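You operate a simulated robot arm through the tools that you are given. There is no shell and no other tool. Be economical: measure what you need, move in short steps, check, and stop when the job is done.

You are at the controls of a simulated two-armed robot. One attempt, no reset.

TASK
Seat the red gauge on the pressure port, open its tap and throttle up to about 200 psi on it.
Fine: pull the tank fill handle out, a little to two thirds, before you throttle up; go by the red gauge, the panel gauge may be off; the blue gauge stays in the tray. Leave the other controls as they are.

Only the result counts: the job must be done as asked and must still hold three seconds after the hand-in. Knocking over, shifting, dropping, spilling or breaking anything else fails it.

THE ROBOT
Two 7-joint arms with two-finger parallel grippers on one trunk, on a base that drives. Base frame: it is fixed to the floor where the robot stands at the start and does not move with it; the origin is under the middle of the robot, x ahead of it, y to its left, z up. Lengths are in mm, angles in rad, forces in N, time in s.
The left shoulder is at the start at [70, 177, 1170], the right one opposite. With the tool pointing down near the work surface each hand reaches from about 280 to 720 mm from the robot's upright axis, wherever it stands, measured 20 degrees to its own side. Places, roughly: black handle [500, 800, 900]; blue pump handle [500, 300, 900]; green pump button [500, 1700, 900]; intake cap [500, 500, 900]; intake cap arm [500, 500, 900]; left cap [200, 1400, 800]; left cap arm [200, 1400, 800]; left drain handle [500, 1300, 800]; left grease cap [300, 200, 600]; middle cap [300, 900, 800]; middle cap arm [300, 1000, 800]; middle drain handle [500, 1200, 800]; open button [400, 1700, 800]; orange handle [300, 800, 600]; pressure port [700, 100, 800]; pressure tap [600, 100, 900]. Payload 3.43 kg a hand.
Tool frame (each hand has its own): the origin (TCP) lies between the finger pads and is the grasp point; the fingertips stand 30 mm ahead of it; z points along the fingers, y is the line along which they close. The gripper opens to 94 mm. The fingers are 28 mm wide and 10 mm thick; the gripper's body (50 by 96 mm) begins 55 mm behind the TCP.
Orientation is that of the tool frame in the base frame, as [roll, pitch, yaw] about the fixed x, y, z axes, in that order (R = Rz(yaw) Ry(pitch) Rx(roll)). With the fingers straight down and closing along the base's y, the tool's x points along the base's -x, its y along +y and its z along -z.

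THE INTERFACE
- The arms move only by the tool apply_moves. It takes "left_steps", "right_steps" or both (then of equal length, played together; a hand with none holds still); each is a list of rows, each a list of 7 numbers: the shift along the tool's x, y, z in cm, then the turn, a rotation vector about the tool's x, y, z in rad, then the gripper command, from -1 (fully open) to 1 (shut), values between in proportion. In form: [[dx, dy, dz, ax, ay, az, jaw], ...]. A call has 1 to 10 rows; each row is the pose to reach, as a shift and turn from the pose commanded when the call began, along the tool's axes at that moment. Rows are played at 5 a second. More than 50 mm and 0.15 rad between two rows, or a gripper value outside its range, and nothing of the call is played. A pose out of reach is approached as far as the arm can. The call stops where the force on the tool passes 90 N (or 10 N more than at its start, if that is more) or the arm is blocked; 0.2 s more then pass. Each finger travels about 153 mm/s and halts on what it meets, pressing with about 31 N; the grip force reading is that of the motor and also rises with nothing between the fingers. The clock runs only during rows and for 0.2 s after the last one: add rows that repeat a pose to give the fingers time. It gives the time, the measured TCP pose, the force on the tool (base axes), the opening and the grip force at its end, in the units of the frame above (readings bear some noise), with the torque about the TCP (base axes, N m) and any sound that the robot's microphone picked up.
- Cameras (640 x 400 px; columns grow to the right, rows downward): "scene" is now at [111.4, 50.1, 1468.4]; the picture's right is [0.62, -0.79, 0.00], its down [-0.59, -0.47, -0.66] and it looks along [0.52, 0.40, -0.75] (base axes); focal length 214 px, centre (320, 200). "left" rides on the left gripper at [76, -14, -102] in its tool frame; the picture's right is [0.18, 0.98, 0.00], its down [-0.75, 0.14, -0.64] and it looks along [-0.63, 0.12, 0.77] (tool axes); focal length 243 px, centre (320, 200). "right" rides on the right gripper at [76, 14, -102] in its tool frame; the picture's right is [-0.18, 0.98, 0.00], its down [-0.75, -0.14, -0.64] and it looks along [-0.63, -0.12, 0.77] (tool axes); focal length 243 px, centre (320, 200). There is no depth. A picture from a camera that has moved, and an enlarged one, comes with that camera's place and axes in the base frame and with its lens.
- grab_frame(camera): a new picture of that camera. The clock stands still meanwhile.
- slide_trunk(by): slides the trunk up (or, below 0, down) by that many mm; the arms and the scene camera ride with it, the base frame stays. It gives what a move gives, with no picture.
- drive_base(legs): drives the robot by 1 to 6 legs, each [ahead, turn to the left] in mm and rad, along the robot's own axes; the way and the turn of a leg run together, so that a leg with both is an arc; at most 1500 mm and 3.142 rad a leg. The arms and the cameras ride along, it lands a little off, and it stops where it bumps. It gives what a move gives.
- aim_head(pan, tilt): turns the head with the scene camera to pan (to the left, within 1.501 rad either way) and tilt (down, from -0.506 to 1.204), counted from straight ahead of the robot. It gives what a move gives.
- inspect(camera, box): a new picture of the part [left, top, right, bottom] of that camera's present view, enlarged. The clock stands still meanwhile.
- sign_off(): hands the job in; it is judged then, once.

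Work in short steps. Places have to be worked out from the pictures, the camera data and where the tool is seen: move nearer, look again, correct. Check each grasp and each placing, and mend what went wrong. You have 120 turns and 108 pictures in all, those below and enlarged ones among them. Open the grippers and draw the arms clear of the work before you hand the job in, unless the task says otherwise; then end with one line.

The tools are called after "Call:" by a JSON object that holds its "fn" and its "kwargs". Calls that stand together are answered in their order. apply_moves: Moves the arms, as the interface text tells. Its arguments: {"type":"object","properties":{"left_steps":{"type":"array","items":{"type":"array","items":{"type":"number"}}},"right_steps":{"type":"array","items":{"type":"array","items":{"type":"number"}}}},"required":[]} The other tools are called the same way: slide_trunk (by) slides the trunk up or down; drive_base (legs) drives the base; aim_head (pan, tilt) turns the head that bears the scene camera; grab_frame (camera) takes a picture; inspect (camera, box) takes an enlarged picture of a part of a camera's view; sign_off () hands the job in.

At the start:

```text
time: 0.0
left_ee_pos: [407.4, 447.6, 1164.5]
left_tool_rot: [-3.142, 0.0, -3.141]
left_wrist_force: [0.7, -0.3, 0.2]
left_wrist_torque: [0.02, 0.01, 0.02]
left_grip_width: 93.9
left_gripper_force: 0.0
right_ee_pos: [360.0, 6.1, 1218.7]
right_tool_rot: [-3.141, 0.0, 3.141]
right_wrist_force: [-0.7, 0.1, 0.1]
right_wrist_torque: [-0.01, 0.0, -0.01]
right_grip_width: 93.7
right_gripper_force: 0.1
trunk travel left (down, up): [-750.0, 90.0]
robot x, y, heading: [-0.3, 1.9, 0.003]
head pan, tilt: [0.665, 0.855]
```

scene: 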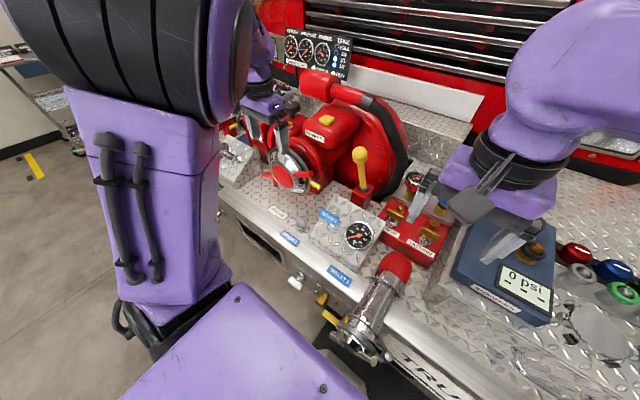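
right: 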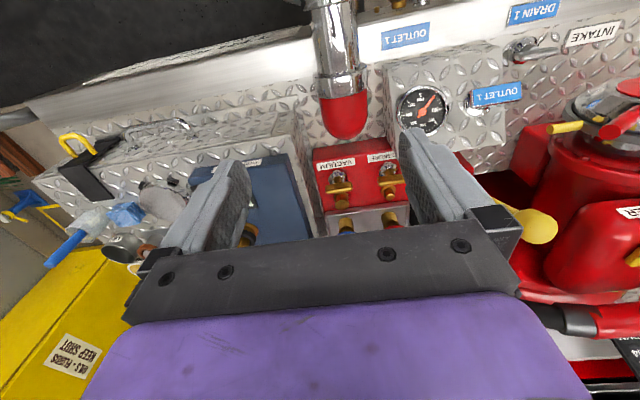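
left: 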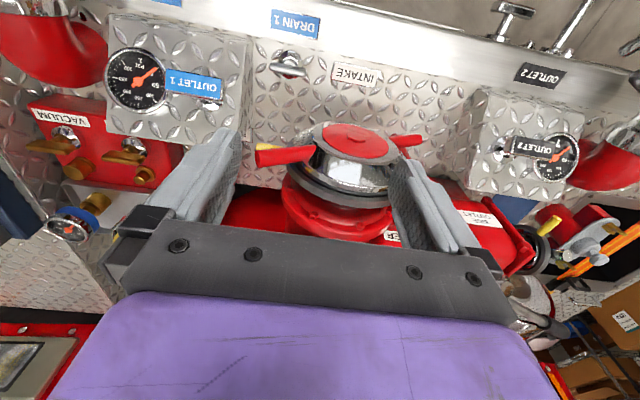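

The start pictures show the red port block with vacuum and pressure taps, and gauges behind. I aim the head toward the block for a clearer look.

Call:
{"fn": "aim_head", "kwargs": {"pan": 0.0, "tilt": 0.8}}

Call:
{"fn": "grab_frame", "kwargs": {"camera": "scene"}}

Call:
{"fn": "inspect", "kwargs": {"camera": "right", "box": [260, 80, 460, 250]}}

```text
time: 1.0
left_ee_pos: [408.2, 447.6, 1165.0]
left_tool_rot: [-3.141, 0.001, 3.141]
left_wrist_force: [-0.7, 0.2, 0.2]
left_wrist_torque: [-0.01, 0.02, 0.02]
left_grip_width: 94.3
left_gripper_force: 0.1
right_ee_pos: [358.6, 4.9, 1218.4]
right_tool_rot: [3.14, -0.001, 3.14]
right_wrist_force: [0.4, 0.8, 0.0]
right_wrist_torque: [0.01, -0.01, 0.01]
right_grip_width: 94.0
right_gripper_force: 0.1
trunk travel left (down, up): [-750.0, 90.0]
robot x, y, heading: [1.9, 1.7, 0.001]
head pan, tilt: [0.0, 0.799]
```

```text
104 pictures are left
camera scene: at [130.7, 2.2, 1472.8], right [0.0, -1.0, 0.0], down [-0.72, 0.0, -0.7], along [0.7, 0.0, -0.72], focal length 214 px, centre (320, 200)
```

scene: 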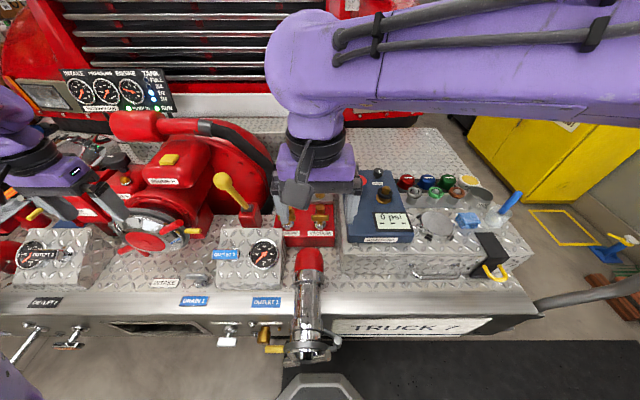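

```text
2.35 times, centred on (360, 165) of right
camera zoom: at [282.6, 20.5, 1322.6], right [0.18, 0.98, 0.0], down [0.75, -0.14, 0.64], along [0.63, -0.12, -0.77], focal length 571 px, centre (226, 282)
```

zoom: 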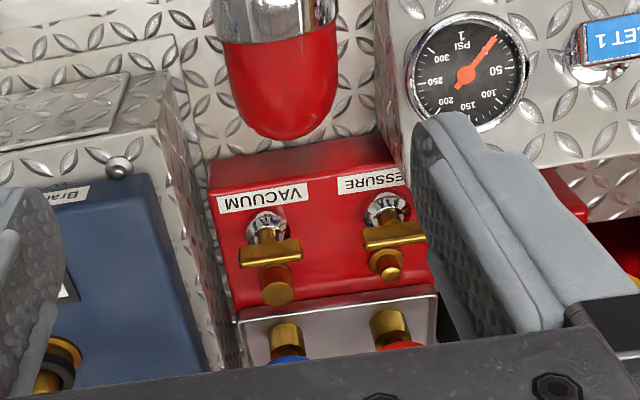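

The gauges seem to sit in a tray behind the port block. I move the right arm aside so the head can see.

Call:
{"fn": "apply_moves", "kwargs": {"right_steps": [[0, -4.5, 0, 0, 0, 0, -1], [0, -9, 0, 0, 0, 0, -1], [0, -13.5, 0, 0, 0, 0, -1], [0, -18, 0, 0, 0, 0, -1], [0, -22.5, 0, 0, 0, 0, -1], [0, -27, 0, 0, 0, 0, -1]]}}

Call:
{"fn": "grab_frame", "kwargs": {"camera": "scene"}}

Call:
{"fn": "grab_frame", "kwargs": {"camera": "right"}}

```text
time: 2.4
left_ee_pos: [407.6, 446.0, 1166.0]
left_tool_rot: [3.139, 0.004, 3.14]
left_wrist_force: [-0.9, 0.6, -0.3]
left_wrist_torque: [0.01, -0.03, 0.0]
left_grip_width: 94.0
left_gripper_force: 0.0
right_ee_pos: [358.3, -263.3, 1221.4]
right_tool_rot: [3.139, 0.0, -3.141]
right_wrist_force: [0.2, 0.1, 0.3]
right_wrist_torque: [0.0, 0.01, 0.01]
right_grip_width: 94.0
right_gripper_force: 0.0
trunk travel left (down, up): [-750.0, 90.0]
robot x, y, heading: [0.2, 1.0, 0.001]
head pan, tilt: [0.0, 0.799]
```

```text
102 pictures are left
camera scene: at [130.7, -0.5, 1472.8], right [0.0, -1.0, 0.0], down [-0.72, 0.0, -0.7], along [0.7, 0.0, -0.72], focal length 214 px, centre (320, 200)
```

scene: 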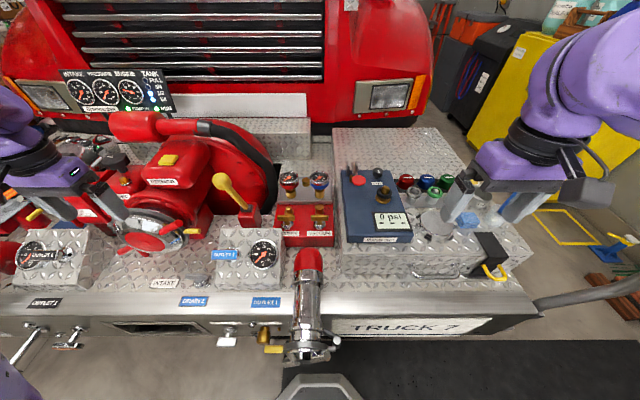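

```text
101 pictures are left
camera right: at [282.1, -248.2, 1324.7], right [0.18, 0.98, 0.0], down [0.75, -0.14, 0.64], along [0.63, -0.12, -0.77], focal length 243 px, centre (320, 200)
```

right: 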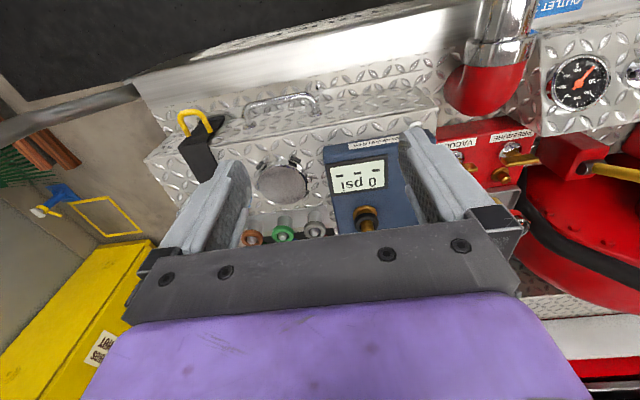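

Now the gauges are visible in the tray. I zoom on port block, gauges, the yellow lever, and the panel.

Call:
{"fn": "inspect", "kwargs": {"camera": "scene", "box": [260, 150, 360, 260]}}

Call:
{"fn": "inspect", "kwargs": {"camera": "scene", "box": [200, 150, 300, 260]}}

Call:
{"fn": "inspect", "kwargs": {"camera": "scene", "box": [50, 50, 190, 130]}}

Call:
{"fn": "inspect", "kwargs": {"camera": "scene", "box": [0, 260, 360, 400]}}

```text
3.64 times, centred on (310, 205) of scene
camera zoom: at [130.7, -0.5, 1472.8], right [0.0, -1.0, 0.0], down [-0.72, 0.0, -0.7], along [0.7, 0.0, -0.72], focal length 780 px, centre (356, 182)
```

zoom: 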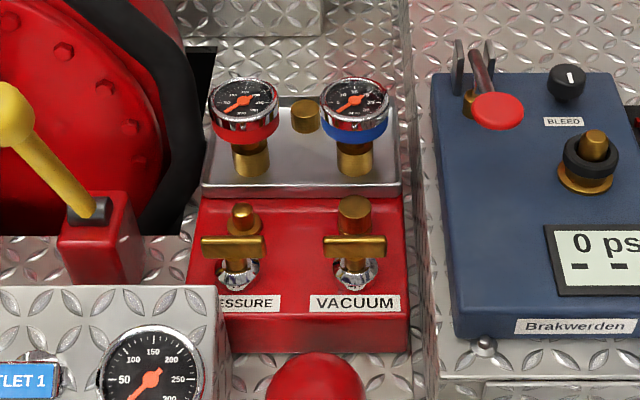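

```text
3.64 times, centred on (250, 205) of scene
camera zoom: at [130.7, -0.5, 1472.8], right [0.0, -1.0, 0.0], down [-0.72, 0.0, -0.7], along [0.7, 0.0, -0.72], focal length 780 px, centre (574, 182)
```

zoom: 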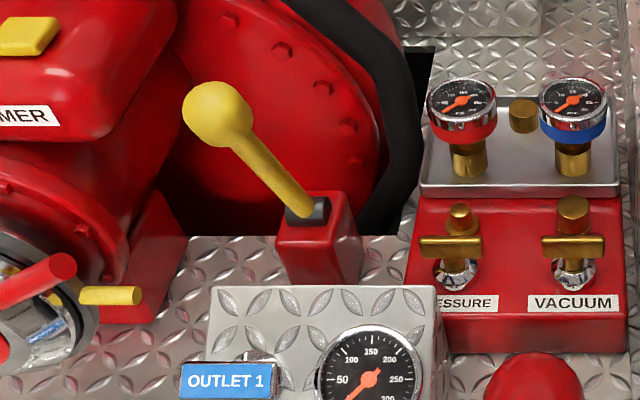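

```text
4.57 times, centred on (120, 90) of scene
camera zoom: at [130.7, -0.5, 1472.8], right [0.0, -1.0, 0.0], down [-0.72, 0.0, -0.7], along [0.7, 0.0, -0.72], focal length 980 px, centre (1234, 703)
```

zoom: 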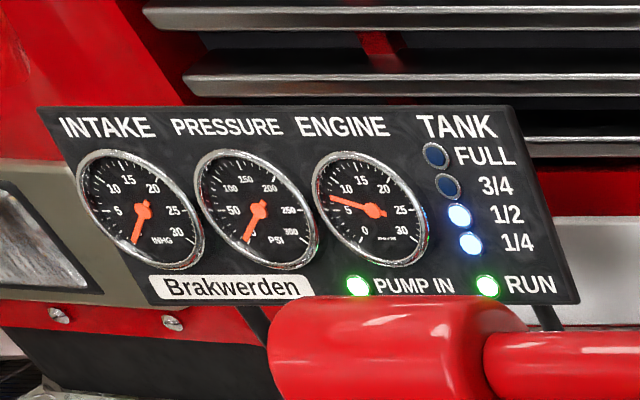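

```text
1.78 times, centred on (180, 330) of scene
camera zoom: at [130.7, -0.5, 1472.8], right [0.0, -1.0, 0.0], down [-0.72, 0.0, -0.7], along [0.7, 0.0, -0.72], focal length 381 px, centre (569, -31)
```

zoom: 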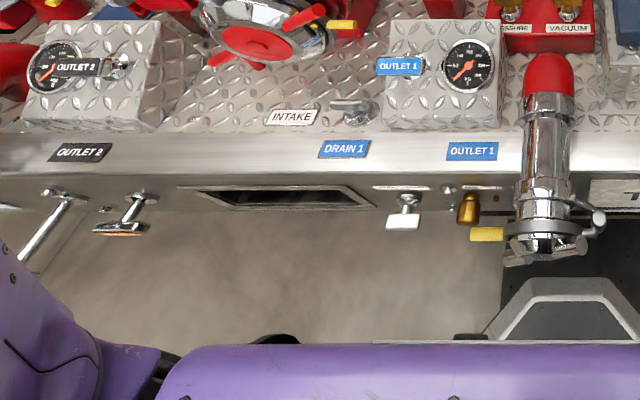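

I look left and down for the throttle and tank fill handle.

Call:
{"fn": "aim_head", "kwargs": {"pan": 1.0, "tilt": 0.55}}

Call:
{"fn": "grab_frame", "kwargs": {"camera": "scene"}}

Call:
{"fn": "grab_frame", "kwargs": {"camera": "left"}}

```text
time: 3.7
left_ee_pos: [407.0, 447.1, 1164.9]
left_tool_rot: [-3.141, 0.0, 3.141]
left_wrist_force: [-0.3, 0.8, 0.2]
left_wrist_torque: [0.01, -0.02, 0.0]
left_grip_width: 94.0
left_gripper_force: 0.1
right_ee_pos: [358.1, -259.7, 1222.0]
right_tool_rot: [-3.141, -0.001, -3.14]
right_wrist_force: [0.2, 0.5, -0.7]
right_wrist_torque: [0.06, 0.0, -0.01]
right_grip_width: 94.1
right_gripper_force: 0.0
trunk travel left (down, up): [-750.0, 90.0]
robot x, y, heading: [-0.2, 0.8, 0.001]
head pan, tilt: [1.0, 0.55]
```

```text
96 pictures are left
camera scene: at [98.7, 77.3, 1494.2], right [0.84, -0.54, 0.0], down [-0.28, -0.44, -0.85], along [0.46, 0.72, -0.52], focal length 214 px, centre (320, 200)
```

scene: 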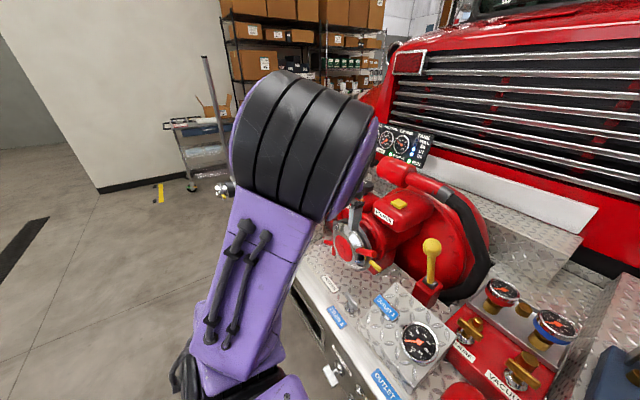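

```text
95 pictures are left
camera left: at [332.0, 432.9, 1266.9], right [-0.18, 0.98, 0.0], down [0.75, 0.14, 0.64], along [0.63, 0.12, -0.77], focal length 243 px, centre (320, 200)
```

left: 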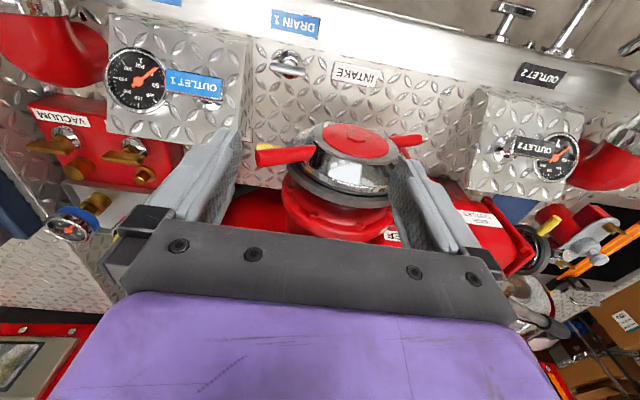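

The left arm hides the left part. I back off and drive left to survey the rest of the panel.

Call:
{"fn": "drive_base", "kwargs": {"legs": [[-250, 0], [0, 1.57], [900, 0], [0, -1.57]]}}

Call:
{"fn": "aim_head", "kwargs": {"pan": 0.0, "tilt": 0.6}}

Call:
{"fn": "grab_frame", "kwargs": {"camera": "scene"}}

```text
time: 17.6
left_ee_pos: [142.7, 1374.4, 1164.7]
left_tool_rot: [-3.142, 0.001, -3.132]
left_wrist_force: [0.2, 0.1, -0.2]
left_wrist_torque: [-0.02, 0.02, -0.03]
left_grip_width: 94.0
left_gripper_force: 0.1
right_ee_pos: [102.4, 665.4, 1222.1]
right_tool_rot: [3.141, 0.0, -3.131]
right_wrist_force: [-0.1, 0.7, -0.6]
right_wrist_torque: [0.05, -0.02, 0.01]
right_grip_width: 94.2
right_gripper_force: 0.0
trunk travel left (down, up): [-750.0, 90.0]
robot x, y, heading: [-260.8, 921.0, 0.009]
head pan, tilt: [1.0, 0.55]
```

```text
time: 18.9
left_ee_pos: [144.1, 1374.0, 1164.7]
left_tool_rot: [-3.14, 0.002, -3.131]
left_wrist_force: [-0.5, -0.4, 0.5]
left_wrist_torque: [0.0, 0.02, -0.03]
left_grip_width: 93.8
left_gripper_force: 0.1
right_ee_pos: [101.3, 665.0, 1222.0]
right_tool_rot: [-3.141, -0.001, -3.13]
right_wrist_force: [-0.1, -0.7, 0.0]
right_wrist_torque: [0.02, 0.02, 0.0]
right_grip_width: 93.9
right_gripper_force: 0.0
trunk travel left (down, up): [-750.0, 90.0]
robot x, y, heading: [-263.1, 919.7, 0.01]
head pan, tilt: [0.0, 0.6]
```

```text
94 pictures are left
camera scene: at [-121.1, 925.1, 1489.7], right [0.01, -1.0, 0.0], down [-0.56, -0.01, -0.83], along [0.82, 0.01, -0.56], focal length 214 px, centre (320, 200)
```

scene: 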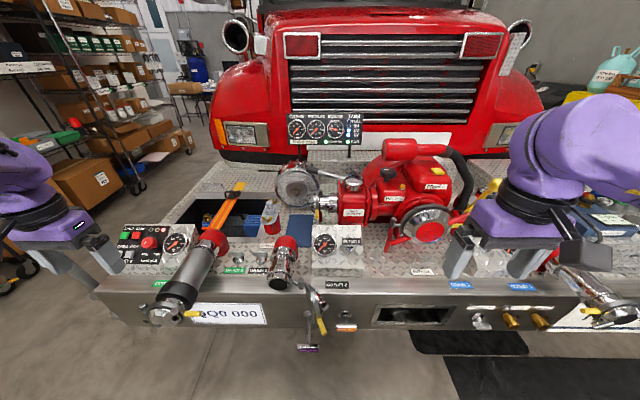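

Call:
{"fn": "inspect", "kwargs": {"camera": "scene", "box": [100, 170, 260, 300]}}

Call:
{"fn": "inspect", "kwargs": {"camera": "scene", "box": [250, 230, 400, 360]}}

Call:
{"fn": "inspect", "kwargs": {"camera": "scene", "box": [330, 130, 480, 260]}}

Call:
{"fn": "inspect", "kwargs": {"camera": "scene", "box": [400, 240, 560, 350]}}

```text
3.08 times, centred on (180, 235) of scene
camera zoom: at [-121.1, 925.1, 1489.7], right [0.01, -1.0, 0.0], down [-0.56, -0.01, -0.83], along [0.82, 0.01, -0.56], focal length 660 px, centre (751, 92)
```

zoom: 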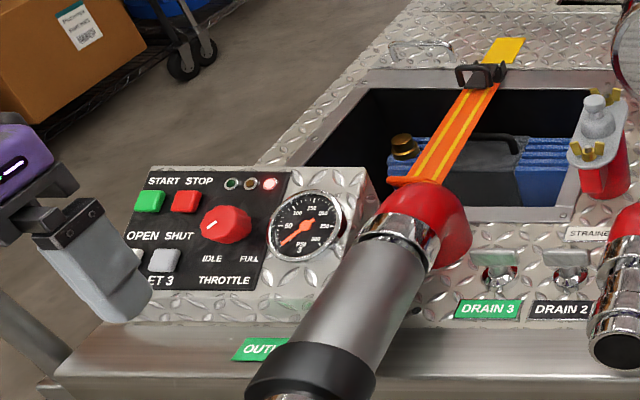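

```text
3.08 times, centred on (325, 295) of scene
camera zoom: at [-121.1, 925.1, 1489.7], right [0.01, -1.0, 0.0], down [-0.56, -0.01, -0.83], along [0.82, 0.01, -0.56], focal length 660 px, centre (305, -92)
```

zoom: 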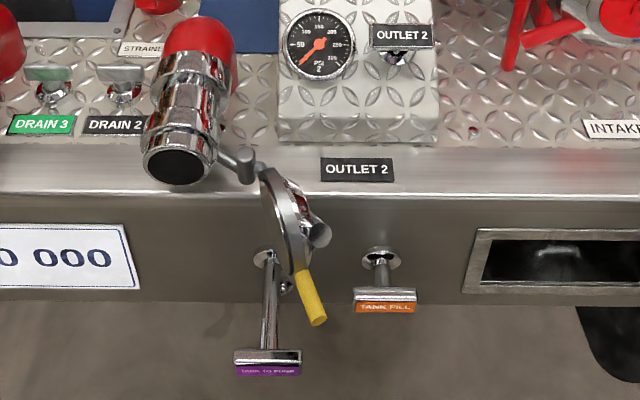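

```text
3.08 times, centred on (405, 195) of scene
camera zoom: at [-121.1, 925.1, 1489.7], right [0.01, -1.0, 0.0], down [-0.56, -0.01, -0.83], along [0.82, 0.01, -0.56], focal length 660 px, centre (58, 215)
```

zoom: 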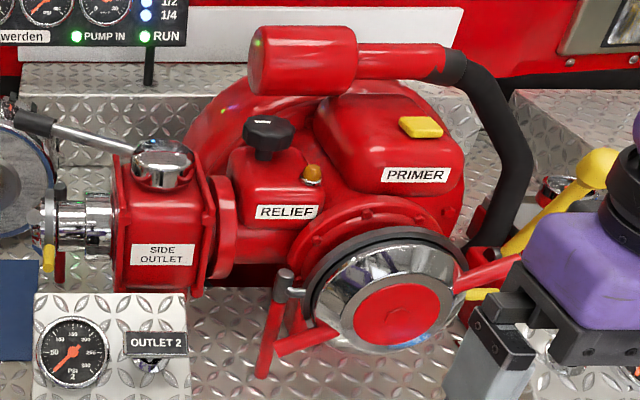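

```text
3.64 times, centred on (480, 295) of scene
camera zoom: at [-121.1, 925.1, 1489.7], right [0.01, -1.0, 0.0], down [-0.56, -0.01, -0.83], along [0.82, 0.01, -0.56], focal length 780 px, centre (-262, -146)
```

zoom: 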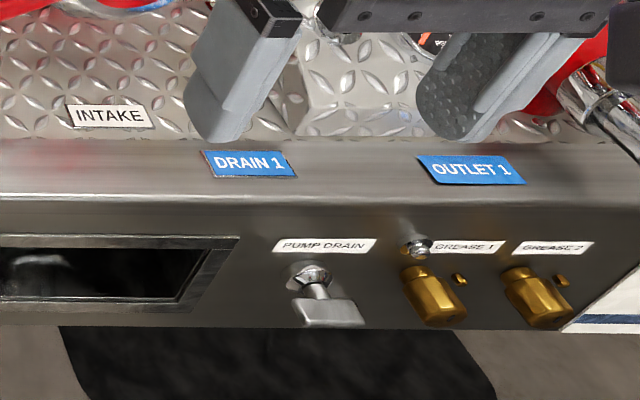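

The labels show the orange TANK FILL T-handle (near [300, 820, 590]) and a red THROTTLE knob on the left panel. I do the fill handle first: turn the right tool to point ahead with fingers closing vertically.

Call:
{"fn": "apply_moves", "kwargs": {"right_steps": [[-1, 0, 0, -0.085, -0.085, 0.085, -1], [-2, 0, 0, -0.17, -0.17, 0.17, -1], [-3, 0, 0, -0.255, -0.255, 0.255, -1], [-4, 0, 0, -0.34, -0.34, 0.34, -1], [-5, 0, 0, -0.425, -0.425, 0.425, -1], [-6, 0, 0, -0.51, -0.51, 0.51, -1], [-7, 0, 0, -0.595, -0.595, 0.595, -1], [-8, 0, 0, -0.68, -0.68, 0.68, -1], [-9, 0, 0, -0.765, -0.765, 0.765, -1], [-10, 0, 0, -0.85, -0.85, 0.85, -1]]}}

Call:
{"fn": "apply_moves", "kwargs": {"right_steps": [[0, 0, 0, -0.085, -0.085, 0.085, -1], [0, 0, 0, -0.17, -0.17, 0.17, -1], [0, 0, 0, -0.255, -0.255, 0.255, -1], [0, 0, 0, -0.34, -0.34, 0.34, -1], [0, 0, 0, -0.359, -0.359, 0.359, -1]]}}

Call:
{"fn": "slide_trunk", "kwargs": {"by": -350}}

Call:
{"fn": "grab_frame", "kwargs": {"camera": "right"}}

Call:
{"fn": "grab_frame", "kwargs": {"camera": "scene"}}

```text
time: 21.1
left_ee_pos: [143.1, 1373.1, 1164.7]
left_tool_rot: [3.141, 0.002, -3.13]
left_wrist_force: [0.2, 0.1, -0.2]
left_wrist_torque: [-0.03, 0.01, -0.01]
left_grip_width: 93.8
left_gripper_force: 0.1
right_ee_pos: [201.2, 666.5, 1221.7]
right_tool_rot: [1.997, 0.274, 2.008]
right_wrist_force: [0.4, 0.2, 0.6]
right_wrist_torque: [0.0, -0.01, 0.04]
right_grip_width: 94.2
right_gripper_force: 0.0
trunk travel left (down, up): [-750.0, 90.0]
robot x, y, heading: [-260.1, 921.9, 0.009]
head pan, tilt: [0.0, 0.6]
```

```text
time: 22.3
left_ee_pos: [142.4, 1374.4, 1164.6]
left_tool_rot: [3.141, 0.001, -3.132]
left_wrist_force: [-0.1, -0.2, 0.4]
left_wrist_torque: [0.0, 0.01, 0.0]
left_grip_width: 93.8
left_gripper_force: 0.1
right_ee_pos: [236.2, 660.9, 1236.4]
right_tool_rot: [1.681, 0.098, 1.69]
right_wrist_force: [0.1, 0.5, 0.1]
right_wrist_torque: [-0.01, 0.05, -0.01]
right_grip_width: 93.9
right_gripper_force: 0.0
right hand out of reach, approached as far as the arm can: row 1, 2, 3, 4, 5
trunk travel left (down, up): [-750.0, 90.0]
robot x, y, heading: [-260.6, 921.7, 0.01]
head pan, tilt: [0.0, 0.6]
```

```text
time: 25.7
left_ee_pos: [137.7, 1374.7, 818.1]
left_tool_rot: [3.139, 0.009, -3.127]
left_wrist_force: [-16.9, 19.2, 32.6]
left_wrist_torque: [-1.71, -2.52, 0.66]
left_grip_width: 93.9
left_gripper_force: 0.1
right_ee_pos: [230.8, 663.1, 889.9]
right_tool_rot: [1.676, 0.098, 1.692]
right_wrist_force: [0.3, -1.0, 0.2]
right_wrist_torque: [-0.02, -0.01, 0.0]
right_grip_width: 94.1
right_gripper_force: 0.1
trunk travel left (down, up): [-400.0, 440.0]
robot x, y, heading: [-259.7, 920.3, 0.019]
head pan, tilt: [0.0, 0.6]
```

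```text
89 pictures are left
camera right: at [123.5, 728.5, 907.7], right [0.11, -0.07, 0.99], down [-0.56, -0.83, 0.0], along [0.82, -0.55, -0.13], focal length 243 px, centre (320, 200)
```

right: 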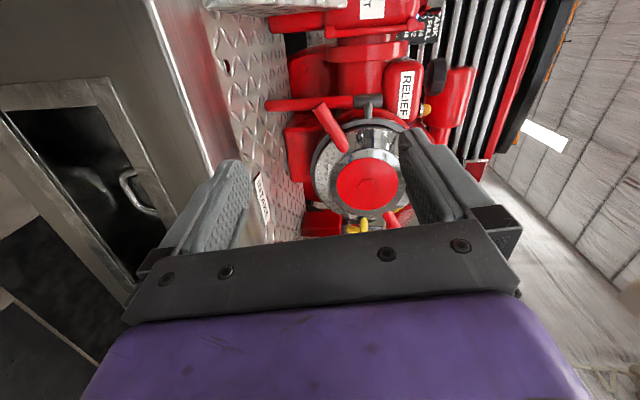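

```text
88 pictures are left
camera scene: at [-127.4, 925.6, 1140.8], right [0.01, -1.0, 0.0], down [-0.56, -0.01, -0.83], along [0.83, 0.01, -0.56], focal length 214 px, centre (320, 200)
```

scene: 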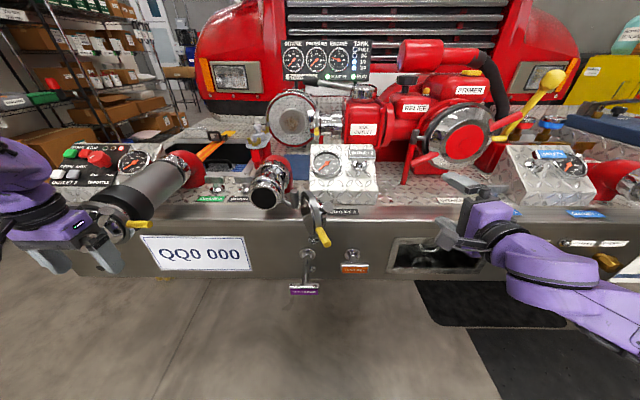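

The left wrist reads ~40 N: the left hand has met the outlet 3 cap. I lift back up at once.

Call:
{"fn": "slide_trunk", "kwargs": {"by": 80}}

Call:
{"fn": "inspect", "kwargs": {"camera": "scene", "box": [0, 130, 220, 300]}}

```text
time: 26.9
left_ee_pos: [142.7, 1373.6, 894.1]
left_tool_rot: [-3.141, 0.0, -3.131]
left_wrist_force: [-0.7, 0.1, -0.5]
left_wrist_torque: [0.0, 0.01, 0.0]
left_grip_width: 94.0
left_gripper_force: 0.0
right_ee_pos: [236.7, 661.7, 966.5]
right_tool_rot: [1.681, 0.1, 1.691]
right_wrist_force: [0.4, 0.8, 0.4]
right_wrist_torque: [-0.03, 0.05, -0.04]
right_grip_width: 94.2
right_gripper_force: 0.0
trunk travel left (down, up): [-480.0, 360.0]
robot x, y, heading: [-261.5, 920.0, 0.008]
head pan, tilt: [0.0, 0.6]
```

```text
2.35 times, centred on (110, 215) of scene
camera zoom: at [-121.0, 925.4, 1219.6], right [0.01, -1.0, 0.0], down [-0.57, -0.01, -0.82], along [0.82, 0.01, -0.57], focal length 505 px, centre (814, 165)
```

zoom: 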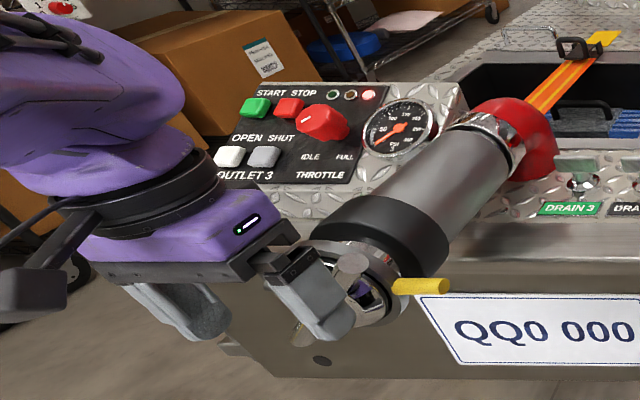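

Contact gone, nothing looks displaced. I retract the left arm back and up, away from the truck.

Call:
{"fn": "apply_moves", "kwargs": {"left_steps": [[0, 0, -4, 0, 0, 0, -1], [2, 0, -8, 0, 0, 0, -1], [5, 0, -12, 0, 0, 0, -1], [9, 0, -15, 0, 0, 0, -1], [13, 0, -18, 0, 0, 0, -1], [16, 0, -20, 0, 0, 0, -1]]}}

```text
time: 28.3
left_ee_pos: [-19.9, 1376.4, 1094.4]
left_tool_rot: [-3.129, 0.004, -3.132]
left_wrist_force: [0.1, 0.0, 0.7]
left_wrist_torque: [-0.02, -0.04, 0.0]
left_grip_width: 93.9
left_gripper_force: 0.1
right_ee_pos: [234.8, 662.4, 965.6]
right_tool_rot: [1.68, 0.101, 1.691]
right_wrist_force: [0.3, -0.7, 0.0]
right_wrist_torque: [0.01, -0.02, 0.02]
right_grip_width: 94.2
right_gripper_force: 0.1
trunk travel left (down, up): [-480.0, 360.0]
robot x, y, heading: [-259.9, 920.8, 0.007]
head pan, tilt: [0.0, 0.6]
```

Left arm is clear. I lower the trunk so the right hand comes to the handle's height; nothing lies below it within its footprint.

Call:
{"fn": "slide_trunk", "kwargs": {"by": -330}}

Call:
{"fn": "grab_frame", "kwargs": {"camera": "scene"}}

Call:
{"fn": "grab_frame", "kwargs": {"camera": "right"}}

```text
time: 31.5
left_ee_pos: [-18.5, 1374.3, 764.1]
left_tool_rot: [-3.13, 0.003, -3.13]
left_wrist_force: [-1.0, -0.2, 0.1]
left_wrist_torque: [0.0, 0.01, -0.01]
left_grip_width: 94.1
left_gripper_force: 0.0
right_ee_pos: [236.1, 662.2, 636.5]
right_tool_rot: [1.68, 0.097, 1.691]
right_wrist_force: [-1.1, 0.7, -0.4]
right_wrist_torque: [0.01, -0.02, 0.01]
right_grip_width: 93.9
right_gripper_force: 0.0
trunk travel left (down, up): [-150.0, 690.0]
robot x, y, heading: [-260.4, 924.9, 0.014]
head pan, tilt: [0.0, 0.6]
```

```text
86 pictures are left
camera scene: at [-121.3, 925.1, 889.7], right [0.01, -1.0, 0.0], down [-0.56, -0.01, -0.83], along [0.82, 0.01, -0.56], focal length 214 px, centre (320, 200)
```

scene: 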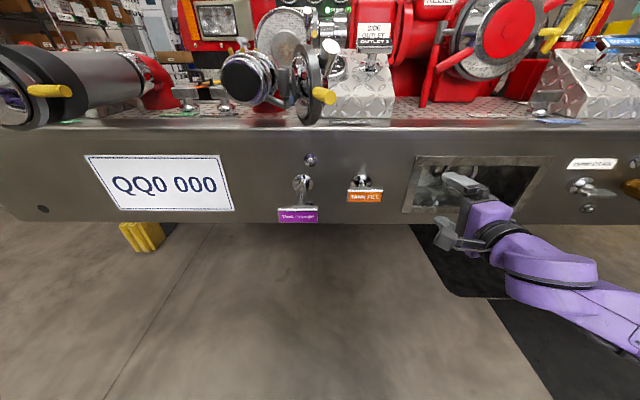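

```text
85 pictures are left
camera right: at [127.8, 728.5, 655.0], right [0.12, -0.07, 0.99], down [-0.56, -0.83, 0.0], along [0.82, -0.55, -0.14], focal length 243 px, centre (320, 200)
```

right: 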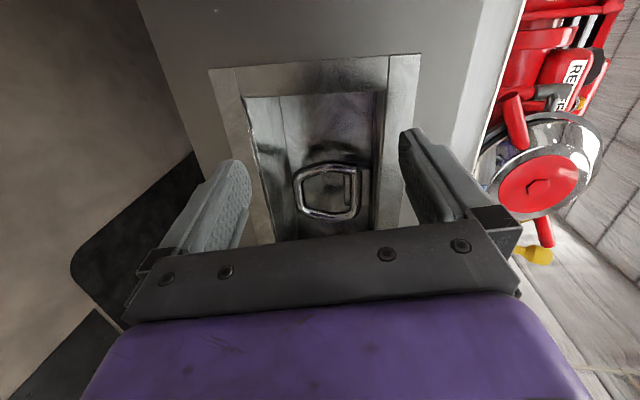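

Triangulating the two views, the fill plate is near (279, 828, 628). I zoom on it for size and tilt.

Call:
{"fn": "inspect", "kwargs": {"camera": "scene", "box": [260, 140, 400, 240]}}

```text
4.00 times, centred on (330, 190) of scene
camera zoom: at [-121.3, 925.1, 889.7], right [0.01, -1.0, 0.0], down [-0.56, -0.01, -0.83], along [0.82, 0.01, -0.56], focal length 858 px, centre (280, 240)
```

zoom: 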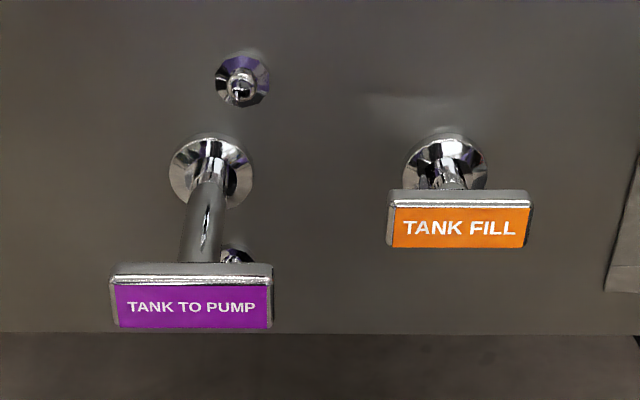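

The plate is about 80×28 mm with its front at x≈279; TANK TO PUMP sits ~70 mm further out, which I take as full travel. I move the hand in front of the plate and finish squaring the tool.

Call:
{"fn": "apply_moves", "kwargs": {"right_steps": [[4, 0.2, 0.1, -0.03, -0.03, 0.03, -1], [8, 0.4, 0.2, -0.07, -0.075, 0.065, -1], [12.8, 0.7, 0.36, -0.107, -0.114, 0.1, -1]]}}

Call:
{"fn": "grab_frame", "kwargs": {"camera": "right"}}

```text
time: 32.3
left_ee_pos: [-17.7, 1375.8, 763.9]
left_tool_rot: [-3.132, 0.001, -3.131]
left_wrist_force: [-0.1, 0.3, 0.4]
left_wrist_torque: [-0.03, 0.04, 0.0]
left_grip_width: 94.0
left_gripper_force: 0.2
right_ee_pos: [236.0, 661.7, 635.2]
right_tool_rot: [1.68, 0.098, 1.69]
right_wrist_force: [-0.1, -0.9, 0.3]
right_wrist_torque: [-0.01, 0.01, 0.0]
right_grip_width: 93.8
right_gripper_force: 0.0
right hand out of reach, approached as far as the arm can: row 1, 2, 3
trunk travel left (down, up): [-150.0, 690.0]
robot x, y, heading: [-257.3, 918.0, 0.012]
head pan, tilt: [0.0, 0.6]
```

```text
83 pictures are left
camera right: at [127.8, 728.5, 654.9], right [0.12, -0.07, 0.99], down [-0.56, -0.83, 0.0], along [0.82, -0.55, -0.14], focal length 243 px, centre (320, 200)
```

right: 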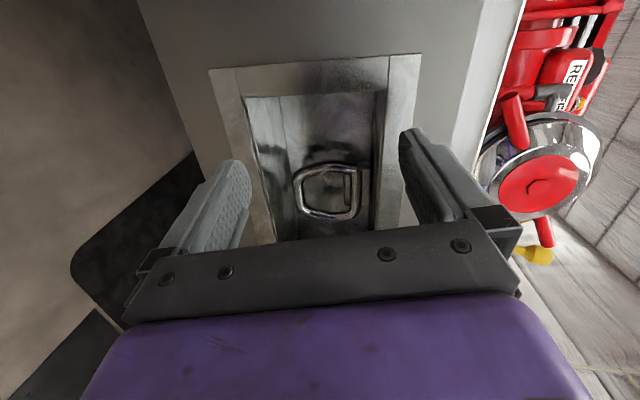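

The arm seems too folded this close. I drive back 180 mm and reach out farther.

Call:
{"fn": "drive_base", "kwargs": {"legs": [[-180, 0]]}}

Call:
{"fn": "apply_moves", "kwargs": {"right_steps": [[0, 0, 4, 0, 0, 0, -1], [0, 0, 8, 0, 0, 0, -1], [0, 0, 12, 0, 0, 0, -1], [0, 0, 15, 0, 0, 0, -1]]}}

```text
time: 33.8
left_ee_pos: [-195.5, 1373.5, 765.0]
left_tool_rot: [-3.13, 0.001, -3.128]
left_wrist_force: [0.3, 0.1, 0.9]
left_wrist_torque: [0.0, 0.01, 0.0]
left_grip_width: 93.9
left_gripper_force: 0.0
right_ee_pos: [60.7, 661.8, 636.9]
right_tool_rot: [1.682, 0.098, 1.694]
right_wrist_force: [0.9, 0.0, 0.1]
right_wrist_torque: [-0.02, 0.01, -0.01]
right_grip_width: 94.2
right_gripper_force: 0.1
trunk travel left (down, up): [-150.0, 690.0]
robot x, y, heading: [-434.0, 920.7, 0.013]
head pan, tilt: [0.0, 0.6]
```

```text
time: 34.8
left_ee_pos: [-197.2, 1373.4, 764.0]
left_tool_rot: [-3.13, 0.002, -3.126]
left_wrist_force: [0.4, 0.3, 0.2]
left_wrist_torque: [-0.03, -0.03, 0.0]
left_grip_width: 94.1
left_gripper_force: 0.1
right_ee_pos: [206.5, 677.1, 617.9]
right_tool_rot: [1.68, 0.098, 1.696]
right_wrist_force: [0.6, -0.7, 0.2]
right_wrist_torque: [-0.01, -0.01, 0.01]
right_grip_width: 94.2
right_gripper_force: 0.0
trunk travel left (down, up): [-150.0, 690.0]
robot x, y, heading: [-437.1, 921.2, 0.013]
head pan, tilt: [0.0, 0.6]
```

It works. Now I move in front of the plate and square the tool.

Call:
{"fn": "apply_moves", "kwargs": {"right_steps": [[4, 0.8, 0.9, -0.03, -0.03, 0.03, -1], [8, 1.6, 1.8, -0.07, -0.075, 0.065, -1], [12, 2.4, 2.8, -0.107, -0.114, 0.1, -1], [13.2, 2.7, 3.15, -0.107, -0.114, 0.1, -1]]}}

Call:
{"fn": "grab_frame", "kwargs": {"camera": "right"}}

Call:
{"fn": "grab_frame", "kwargs": {"camera": "scene"}}

```text
time: 35.8
left_ee_pos: [-194.9, 1374.0, 763.2]
left_tool_rot: [-3.131, -0.001, -3.127]
left_wrist_force: [-0.1, 0.2, -1.2]
left_wrist_torque: [0.01, -0.03, 0.03]
left_grip_width: 93.9
left_gripper_force: 0.0
right_ee_pos: [227.6, 816.1, 632.7]
right_tool_rot: [1.566, 0.005, 1.573]
right_wrist_force: [0.3, 0.4, -0.3]
right_wrist_torque: [-0.01, 0.0, 0.01]
right_grip_width: 94.3
right_gripper_force: 0.0
trunk travel left (down, up): [-150.0, 690.0]
robot x, y, heading: [-437.0, 919.6, 0.013]
head pan, tilt: [0.0, 0.6]
```

```text
82 pictures are left
camera right: at [124.0, 893.4, 647.5], right [0.0, -0.18, 0.98], down [-0.64, -0.76, -0.14], along [0.77, -0.63, -0.11], focal length 243 px, centre (320, 200)
```

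right: 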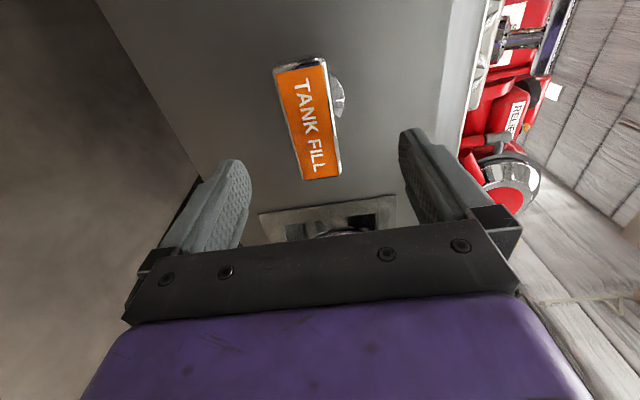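

```text
81 pictures are left
camera scene: at [-298.2, 923.1, 889.7], right [0.01, -1.0, 0.0], down [-0.57, -0.01, -0.82], along [0.82, 0.01, -0.57], focal length 214 px, centre (320, 200)
```

scene: 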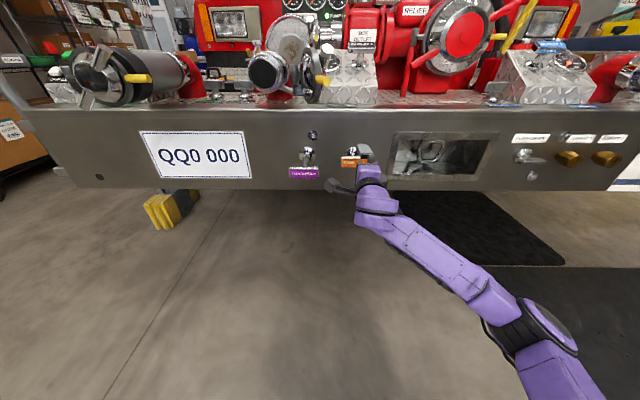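

The plate is centred between the fingers at z≈629. I advance 60 mm and close on it.

Call:
{"fn": "apply_moves", "kwargs": {"right_steps": [[0.2, -0.2, 3, 0, 0, 0, -1], [0.4, -0.4, 6, 0, 0, 0, -1], [0.4, -0.4, 6, 0, 0, 0, 1], [0.4, -0.4, 6, 0, 0, 0, 1], [0.4, -0.4, 6, 0, 0, 0, 1]]}}

Call:
{"fn": "grab_frame", "kwargs": {"camera": "right"}}

```text
time: 37.0
left_ee_pos: [-196.3, 1373.6, 764.4]
left_tool_rot: [-3.129, 0.002, -3.126]
left_wrist_force: [-0.3, -0.1, 0.3]
left_wrist_torque: [0.01, -0.02, -0.02]
left_grip_width: 94.0
left_gripper_force: 0.0
right_ee_pos: [285.4, 822.9, 630.2]
right_tool_rot: [1.564, 0.003, 1.577]
right_wrist_force: [1.7, 0.2, 8.3]
right_wrist_torque: [0.43, 0.24, 0.15]
right_grip_width: 36.5
right_gripper_force: 44.8
trunk travel left (down, up): [-150.0, 690.0]
robot x, y, heading: [-438.8, 921.3, 0.011]
head pan, tilt: [0.0, 0.6]
```

```text
80 pictures are left
camera right: at [182.1, 898.4, 644.4], right [0.0, -0.18, 0.98], down [-0.64, -0.76, -0.14], along [0.77, -0.63, -0.11], focal length 243 px, centre (320, 200)
```

right: 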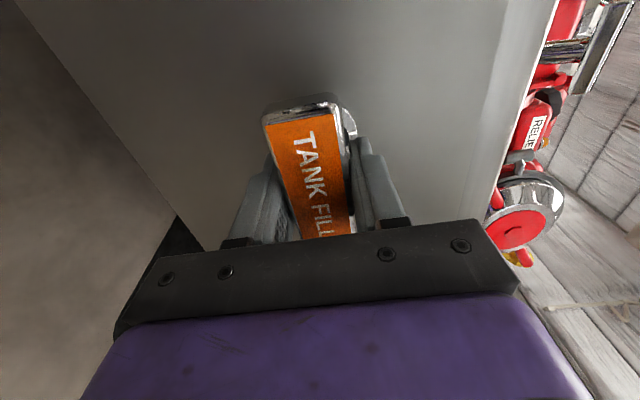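

Plate is gripped (36.5 mm). I pull it 30 mm out.

Call:
{"fn": "apply_moves", "kwargs": {"right_steps": [[0, 0, -1, 0, 0, 0, 1], [0, 0, -2, 0, 0, 0, 1], [0, 0, -3, 0, 0, 0, 1], [0, 0, -3, 0, 0, 0, 1]]}}

Call:
{"fn": "grab_frame", "kwargs": {"camera": "right"}}

```text
time: 38.0
left_ee_pos: [-197.6, 1375.3, 766.1]
left_tool_rot: [-3.127, 0.004, -3.128]
left_wrist_force: [-0.4, 0.0, -0.3]
left_wrist_torque: [0.01, -0.02, -0.04]
left_grip_width: 93.7
left_gripper_force: 0.0
right_ee_pos: [254.5, 821.5, 630.8]
right_tool_rot: [1.563, 0.007, 1.576]
right_wrist_force: [2.5, 6.0, 17.1]
right_wrist_torque: [0.47, 0.29, -0.26]
right_grip_width: 36.4
right_gripper_force: 44.8
trunk travel left (down, up): [-150.0, 690.0]
robot x, y, heading: [-440.5, 916.6, 0.012]
head pan, tilt: [0.0, 0.6]
```

```text
79 pictures are left
camera right: at [151.3, 898.2, 644.2], right [-0.01, -0.18, 0.98], down [-0.64, -0.76, -0.14], along [0.77, -0.63, -0.11], focal length 243 px, centre (320, 200)
```

right: 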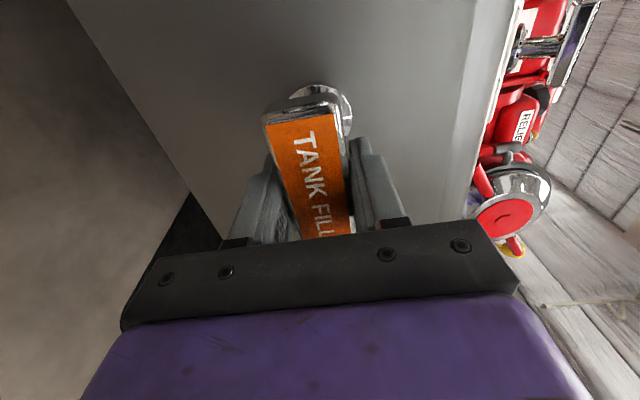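

It came along with the grip, ~31 mm out. I open and back off carefully.

Call:
{"fn": "apply_moves", "kwargs": {"right_steps": [[0, 0, -3, 0, 0, 0, 0], [0, 0, -3, 0, 0, 0, -1], [0, 0, -3, 0, 0, 0, -1], [0, 0, -6, 0, 0, 0, -1], [0, 0, -10, 0, 0, 0, -1], [0, 0, -14, 0, 0, 0, -1]]}}

Call:
{"fn": "inspect", "kwargs": {"camera": "scene", "box": [260, 110, 420, 210]}}

```text
time: 39.4
left_ee_pos: [-196.6, 1374.7, 764.4]
left_tool_rot: [-3.129, 0.001, -3.126]
left_wrist_force: [0.1, 0.7, -0.4]
left_wrist_torque: [-0.01, 0.02, 0.0]
left_grip_width: 94.0
left_gripper_force: 0.0
right_ee_pos: [116.3, 817.3, 629.0]
right_tool_rot: [1.565, 0.005, 1.575]
right_wrist_force: [-0.6, 0.5, -0.2]
right_wrist_torque: [0.01, -0.01, 0.01]
right_grip_width: 93.9
right_gripper_force: 0.0
trunk travel left (down, up): [-150.0, 690.0]
robot x, y, heading: [-437.5, 920.8, 0.012]
head pan, tilt: [0.0, 0.6]
```

```text
4.00 times, centred on (340, 160) of scene
camera zoom: at [-298.2, 923.1, 889.7], right [0.01, -1.0, 0.0], down [-0.56, -0.01, -0.82], along [0.82, 0.01, -0.57], focal length 858 px, centre (240, 360)
```

zoom: 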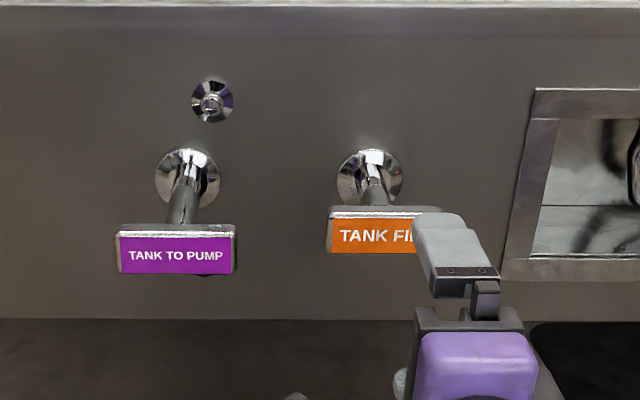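

Fill handle now sits about 40 % out. I raise the trunk and drive right to stand before the port block.

Call:
{"fn": "slide_trunk", "kwargs": {"by": 600}}

Call:
{"fn": "drive_base", "kwargs": {"legs": [[0, -1.58], [620, 0], [0, 1.57], [350, 0]]}}

Call:
{"fn": "aim_head", "kwargs": {"pan": -0.1, "tilt": 0.75}}

Call:
{"fn": "grab_frame", "kwargs": {"camera": "scene"}}

```text
refused: 600 is not a number from -400 to 400
```

```text
time: 52.0
left_ee_pos: [5.7, 728.1, 763.1]
left_tool_rot: [-3.127, 0.001, -3.138]
left_wrist_force: [-0.3, 0.2, 0.4]
left_wrist_torque: [0.02, 0.01, 0.01]
left_grip_width: 94.2
left_gripper_force: 0.0
right_ee_pos: [303.4, 170.4, 629.2]
right_tool_rot: [1.567, 0.015, 1.569]
right_wrist_force: [-14.5, -7.5, 0.5]
right_wrist_torque: [-0.53, 0.78, -0.01]
right_grip_width: 93.6
right_gripper_force: 0.1
trunk travel left (down, up): [-150.0, 690.0]
robot x, y, heading: [-238.5, 278.2, -0.002]
head pan, tilt: [0.0, 0.6]
stopped in leg 4: the force on the tool passed its limit at 266 N (the readings are from after the stop); the commanded pose is now the measured one
```

```text
time: 52.7
left_ee_pos: [6.9, 727.5, 763.8]
left_tool_rot: [-3.127, 0.003, -3.138]
left_wrist_force: [0.3, 0.1, 0.8]
left_wrist_torque: [-0.03, 0.0, 0.0]
left_grip_width: 93.9
left_gripper_force: 0.1
right_ee_pos: [304.8, 168.5, 628.8]
right_tool_rot: [1.567, 0.014, 1.572]
right_wrist_force: [-22.1, -11.0, 0.1]
right_wrist_torque: [-0.64, 1.12, -0.05]
right_grip_width: 93.7
right_gripper_force: 0.1
trunk travel left (down, up): [-150.0, 690.0]
robot x, y, heading: [-235.4, 275.1, -0.006]
head pan, tilt: [-0.099, 0.75]
```

```text
77 pictures are left
camera scene: at [-107.5, 268.3, 877.2], right [-0.1, -0.99, 0.0], down [-0.68, 0.07, -0.73], along [0.73, -0.07, -0.68], focal length 214 px, centre (320, 200)
```

scene: 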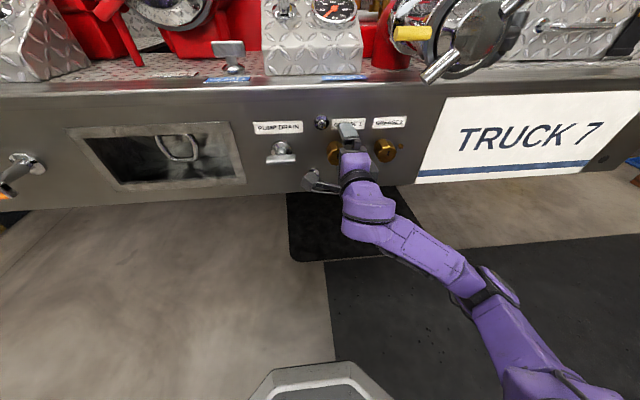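

The trunk move was refused and the hand bumped the bumper at the grease caps. I back straight off and inspect that spot.

Call:
{"fn": "drive_base", "kwargs": {"legs": [[-200, 0]]}}

Call:
{"fn": "inspect", "kwargs": {"camera": "scene", "box": [240, 40, 440, 180]}}

Call:
{"fn": "grab_frame", "kwargs": {"camera": "right"}}

```text
time: 54.3
left_ee_pos: [-191.8, 728.6, 763.3]
left_tool_rot: [-3.126, -0.002, -3.139]
left_wrist_force: [-0.1, -0.8, 0.4]
left_wrist_torque: [0.0, -0.01, 0.01]
left_grip_width: 94.1
left_gripper_force: 0.2
right_ee_pos: [106.8, 170.3, 627.7]
right_tool_rot: [1.571, 0.012, 1.569]
right_wrist_force: [-0.4, 0.8, -0.4]
right_wrist_torque: [0.01, -0.01, -0.03]
right_grip_width: 94.1
right_gripper_force: 0.0
trunk travel left (down, up): [-150.0, 690.0]
robot x, y, heading: [-435.7, 277.2, 0.003]
head pan, tilt: [-0.099, 0.75]
```

```text
2.86 times, centred on (340, 110) of scene
camera zoom: at [-305.1, 269.3, 876.8], right [-0.1, -0.99, 0.0], down [-0.68, 0.07, -0.73], along [0.73, -0.07, -0.68], focal length 613 px, centre (263, 457)
```

zoom: 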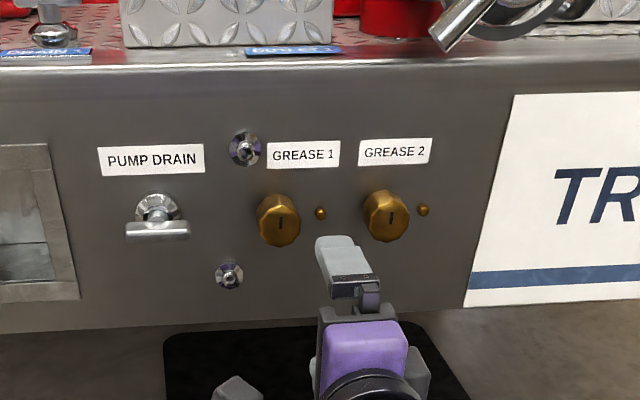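

```text
75 pictures are left
camera right: at [3.9, 246.8, 641.5], right [0.0, -0.17, 0.99], down [-0.64, -0.75, -0.13], along [0.77, -0.63, -0.11], focal length 243 px, centre (320, 200)
```

right: 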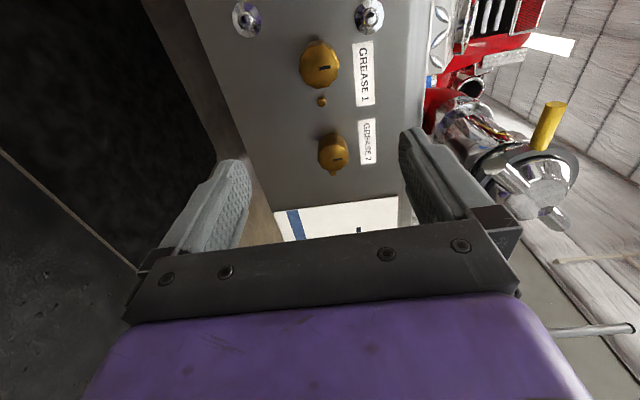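

Both grease caps look intact and in place. I raise the trunk in two allowed steps before driving on.

Call:
{"fn": "slide_trunk", "kwargs": {"by": 400}}

Call:
{"fn": "slide_trunk", "kwargs": {"by": 200}}

```text
time: 58.1
left_ee_pos: [-189.5, 727.5, 1163.2]
left_tool_rot: [-3.125, -0.004, -3.14]
left_wrist_force: [1.0, 0.6, 0.5]
left_wrist_torque: [0.01, 0.0, 0.04]
left_grip_width: 94.2
left_gripper_force: 0.1
right_ee_pos: [107.0, 169.4, 1028.0]
right_tool_rot: [1.571, 0.014, 1.569]
right_wrist_force: [-0.6, 0.3, 0.1]
right_wrist_torque: [0.04, 0.0, 0.04]
right_grip_width: 93.6
right_gripper_force: 0.1
trunk travel left (down, up): [-550.0, 290.0]
robot x, y, heading: [-436.8, 275.7, -0.004]
head pan, tilt: [-0.099, 0.75]
```

```text
time: 60.3
left_ee_pos: [-191.2, 727.9, 1362.9]
left_tool_rot: [-3.126, -0.002, -3.139]
left_wrist_force: [0.6, 0.2, 0.0]
left_wrist_torque: [0.02, 0.01, 0.02]
left_grip_width: 94.1
left_gripper_force: 0.0
right_ee_pos: [106.4, 169.3, 1228.0]
right_tool_rot: [1.571, 0.012, 1.569]
right_wrist_force: [0.5, 0.6, 0.5]
right_wrist_torque: [0.0, -0.04, 0.01]
right_grip_width: 93.8
right_gripper_force: 0.0
trunk travel left (down, up): [-750.0, 90.0]
robot x, y, heading: [-436.2, 272.4, -0.008]
head pan, tilt: [-0.099, 0.75]
```

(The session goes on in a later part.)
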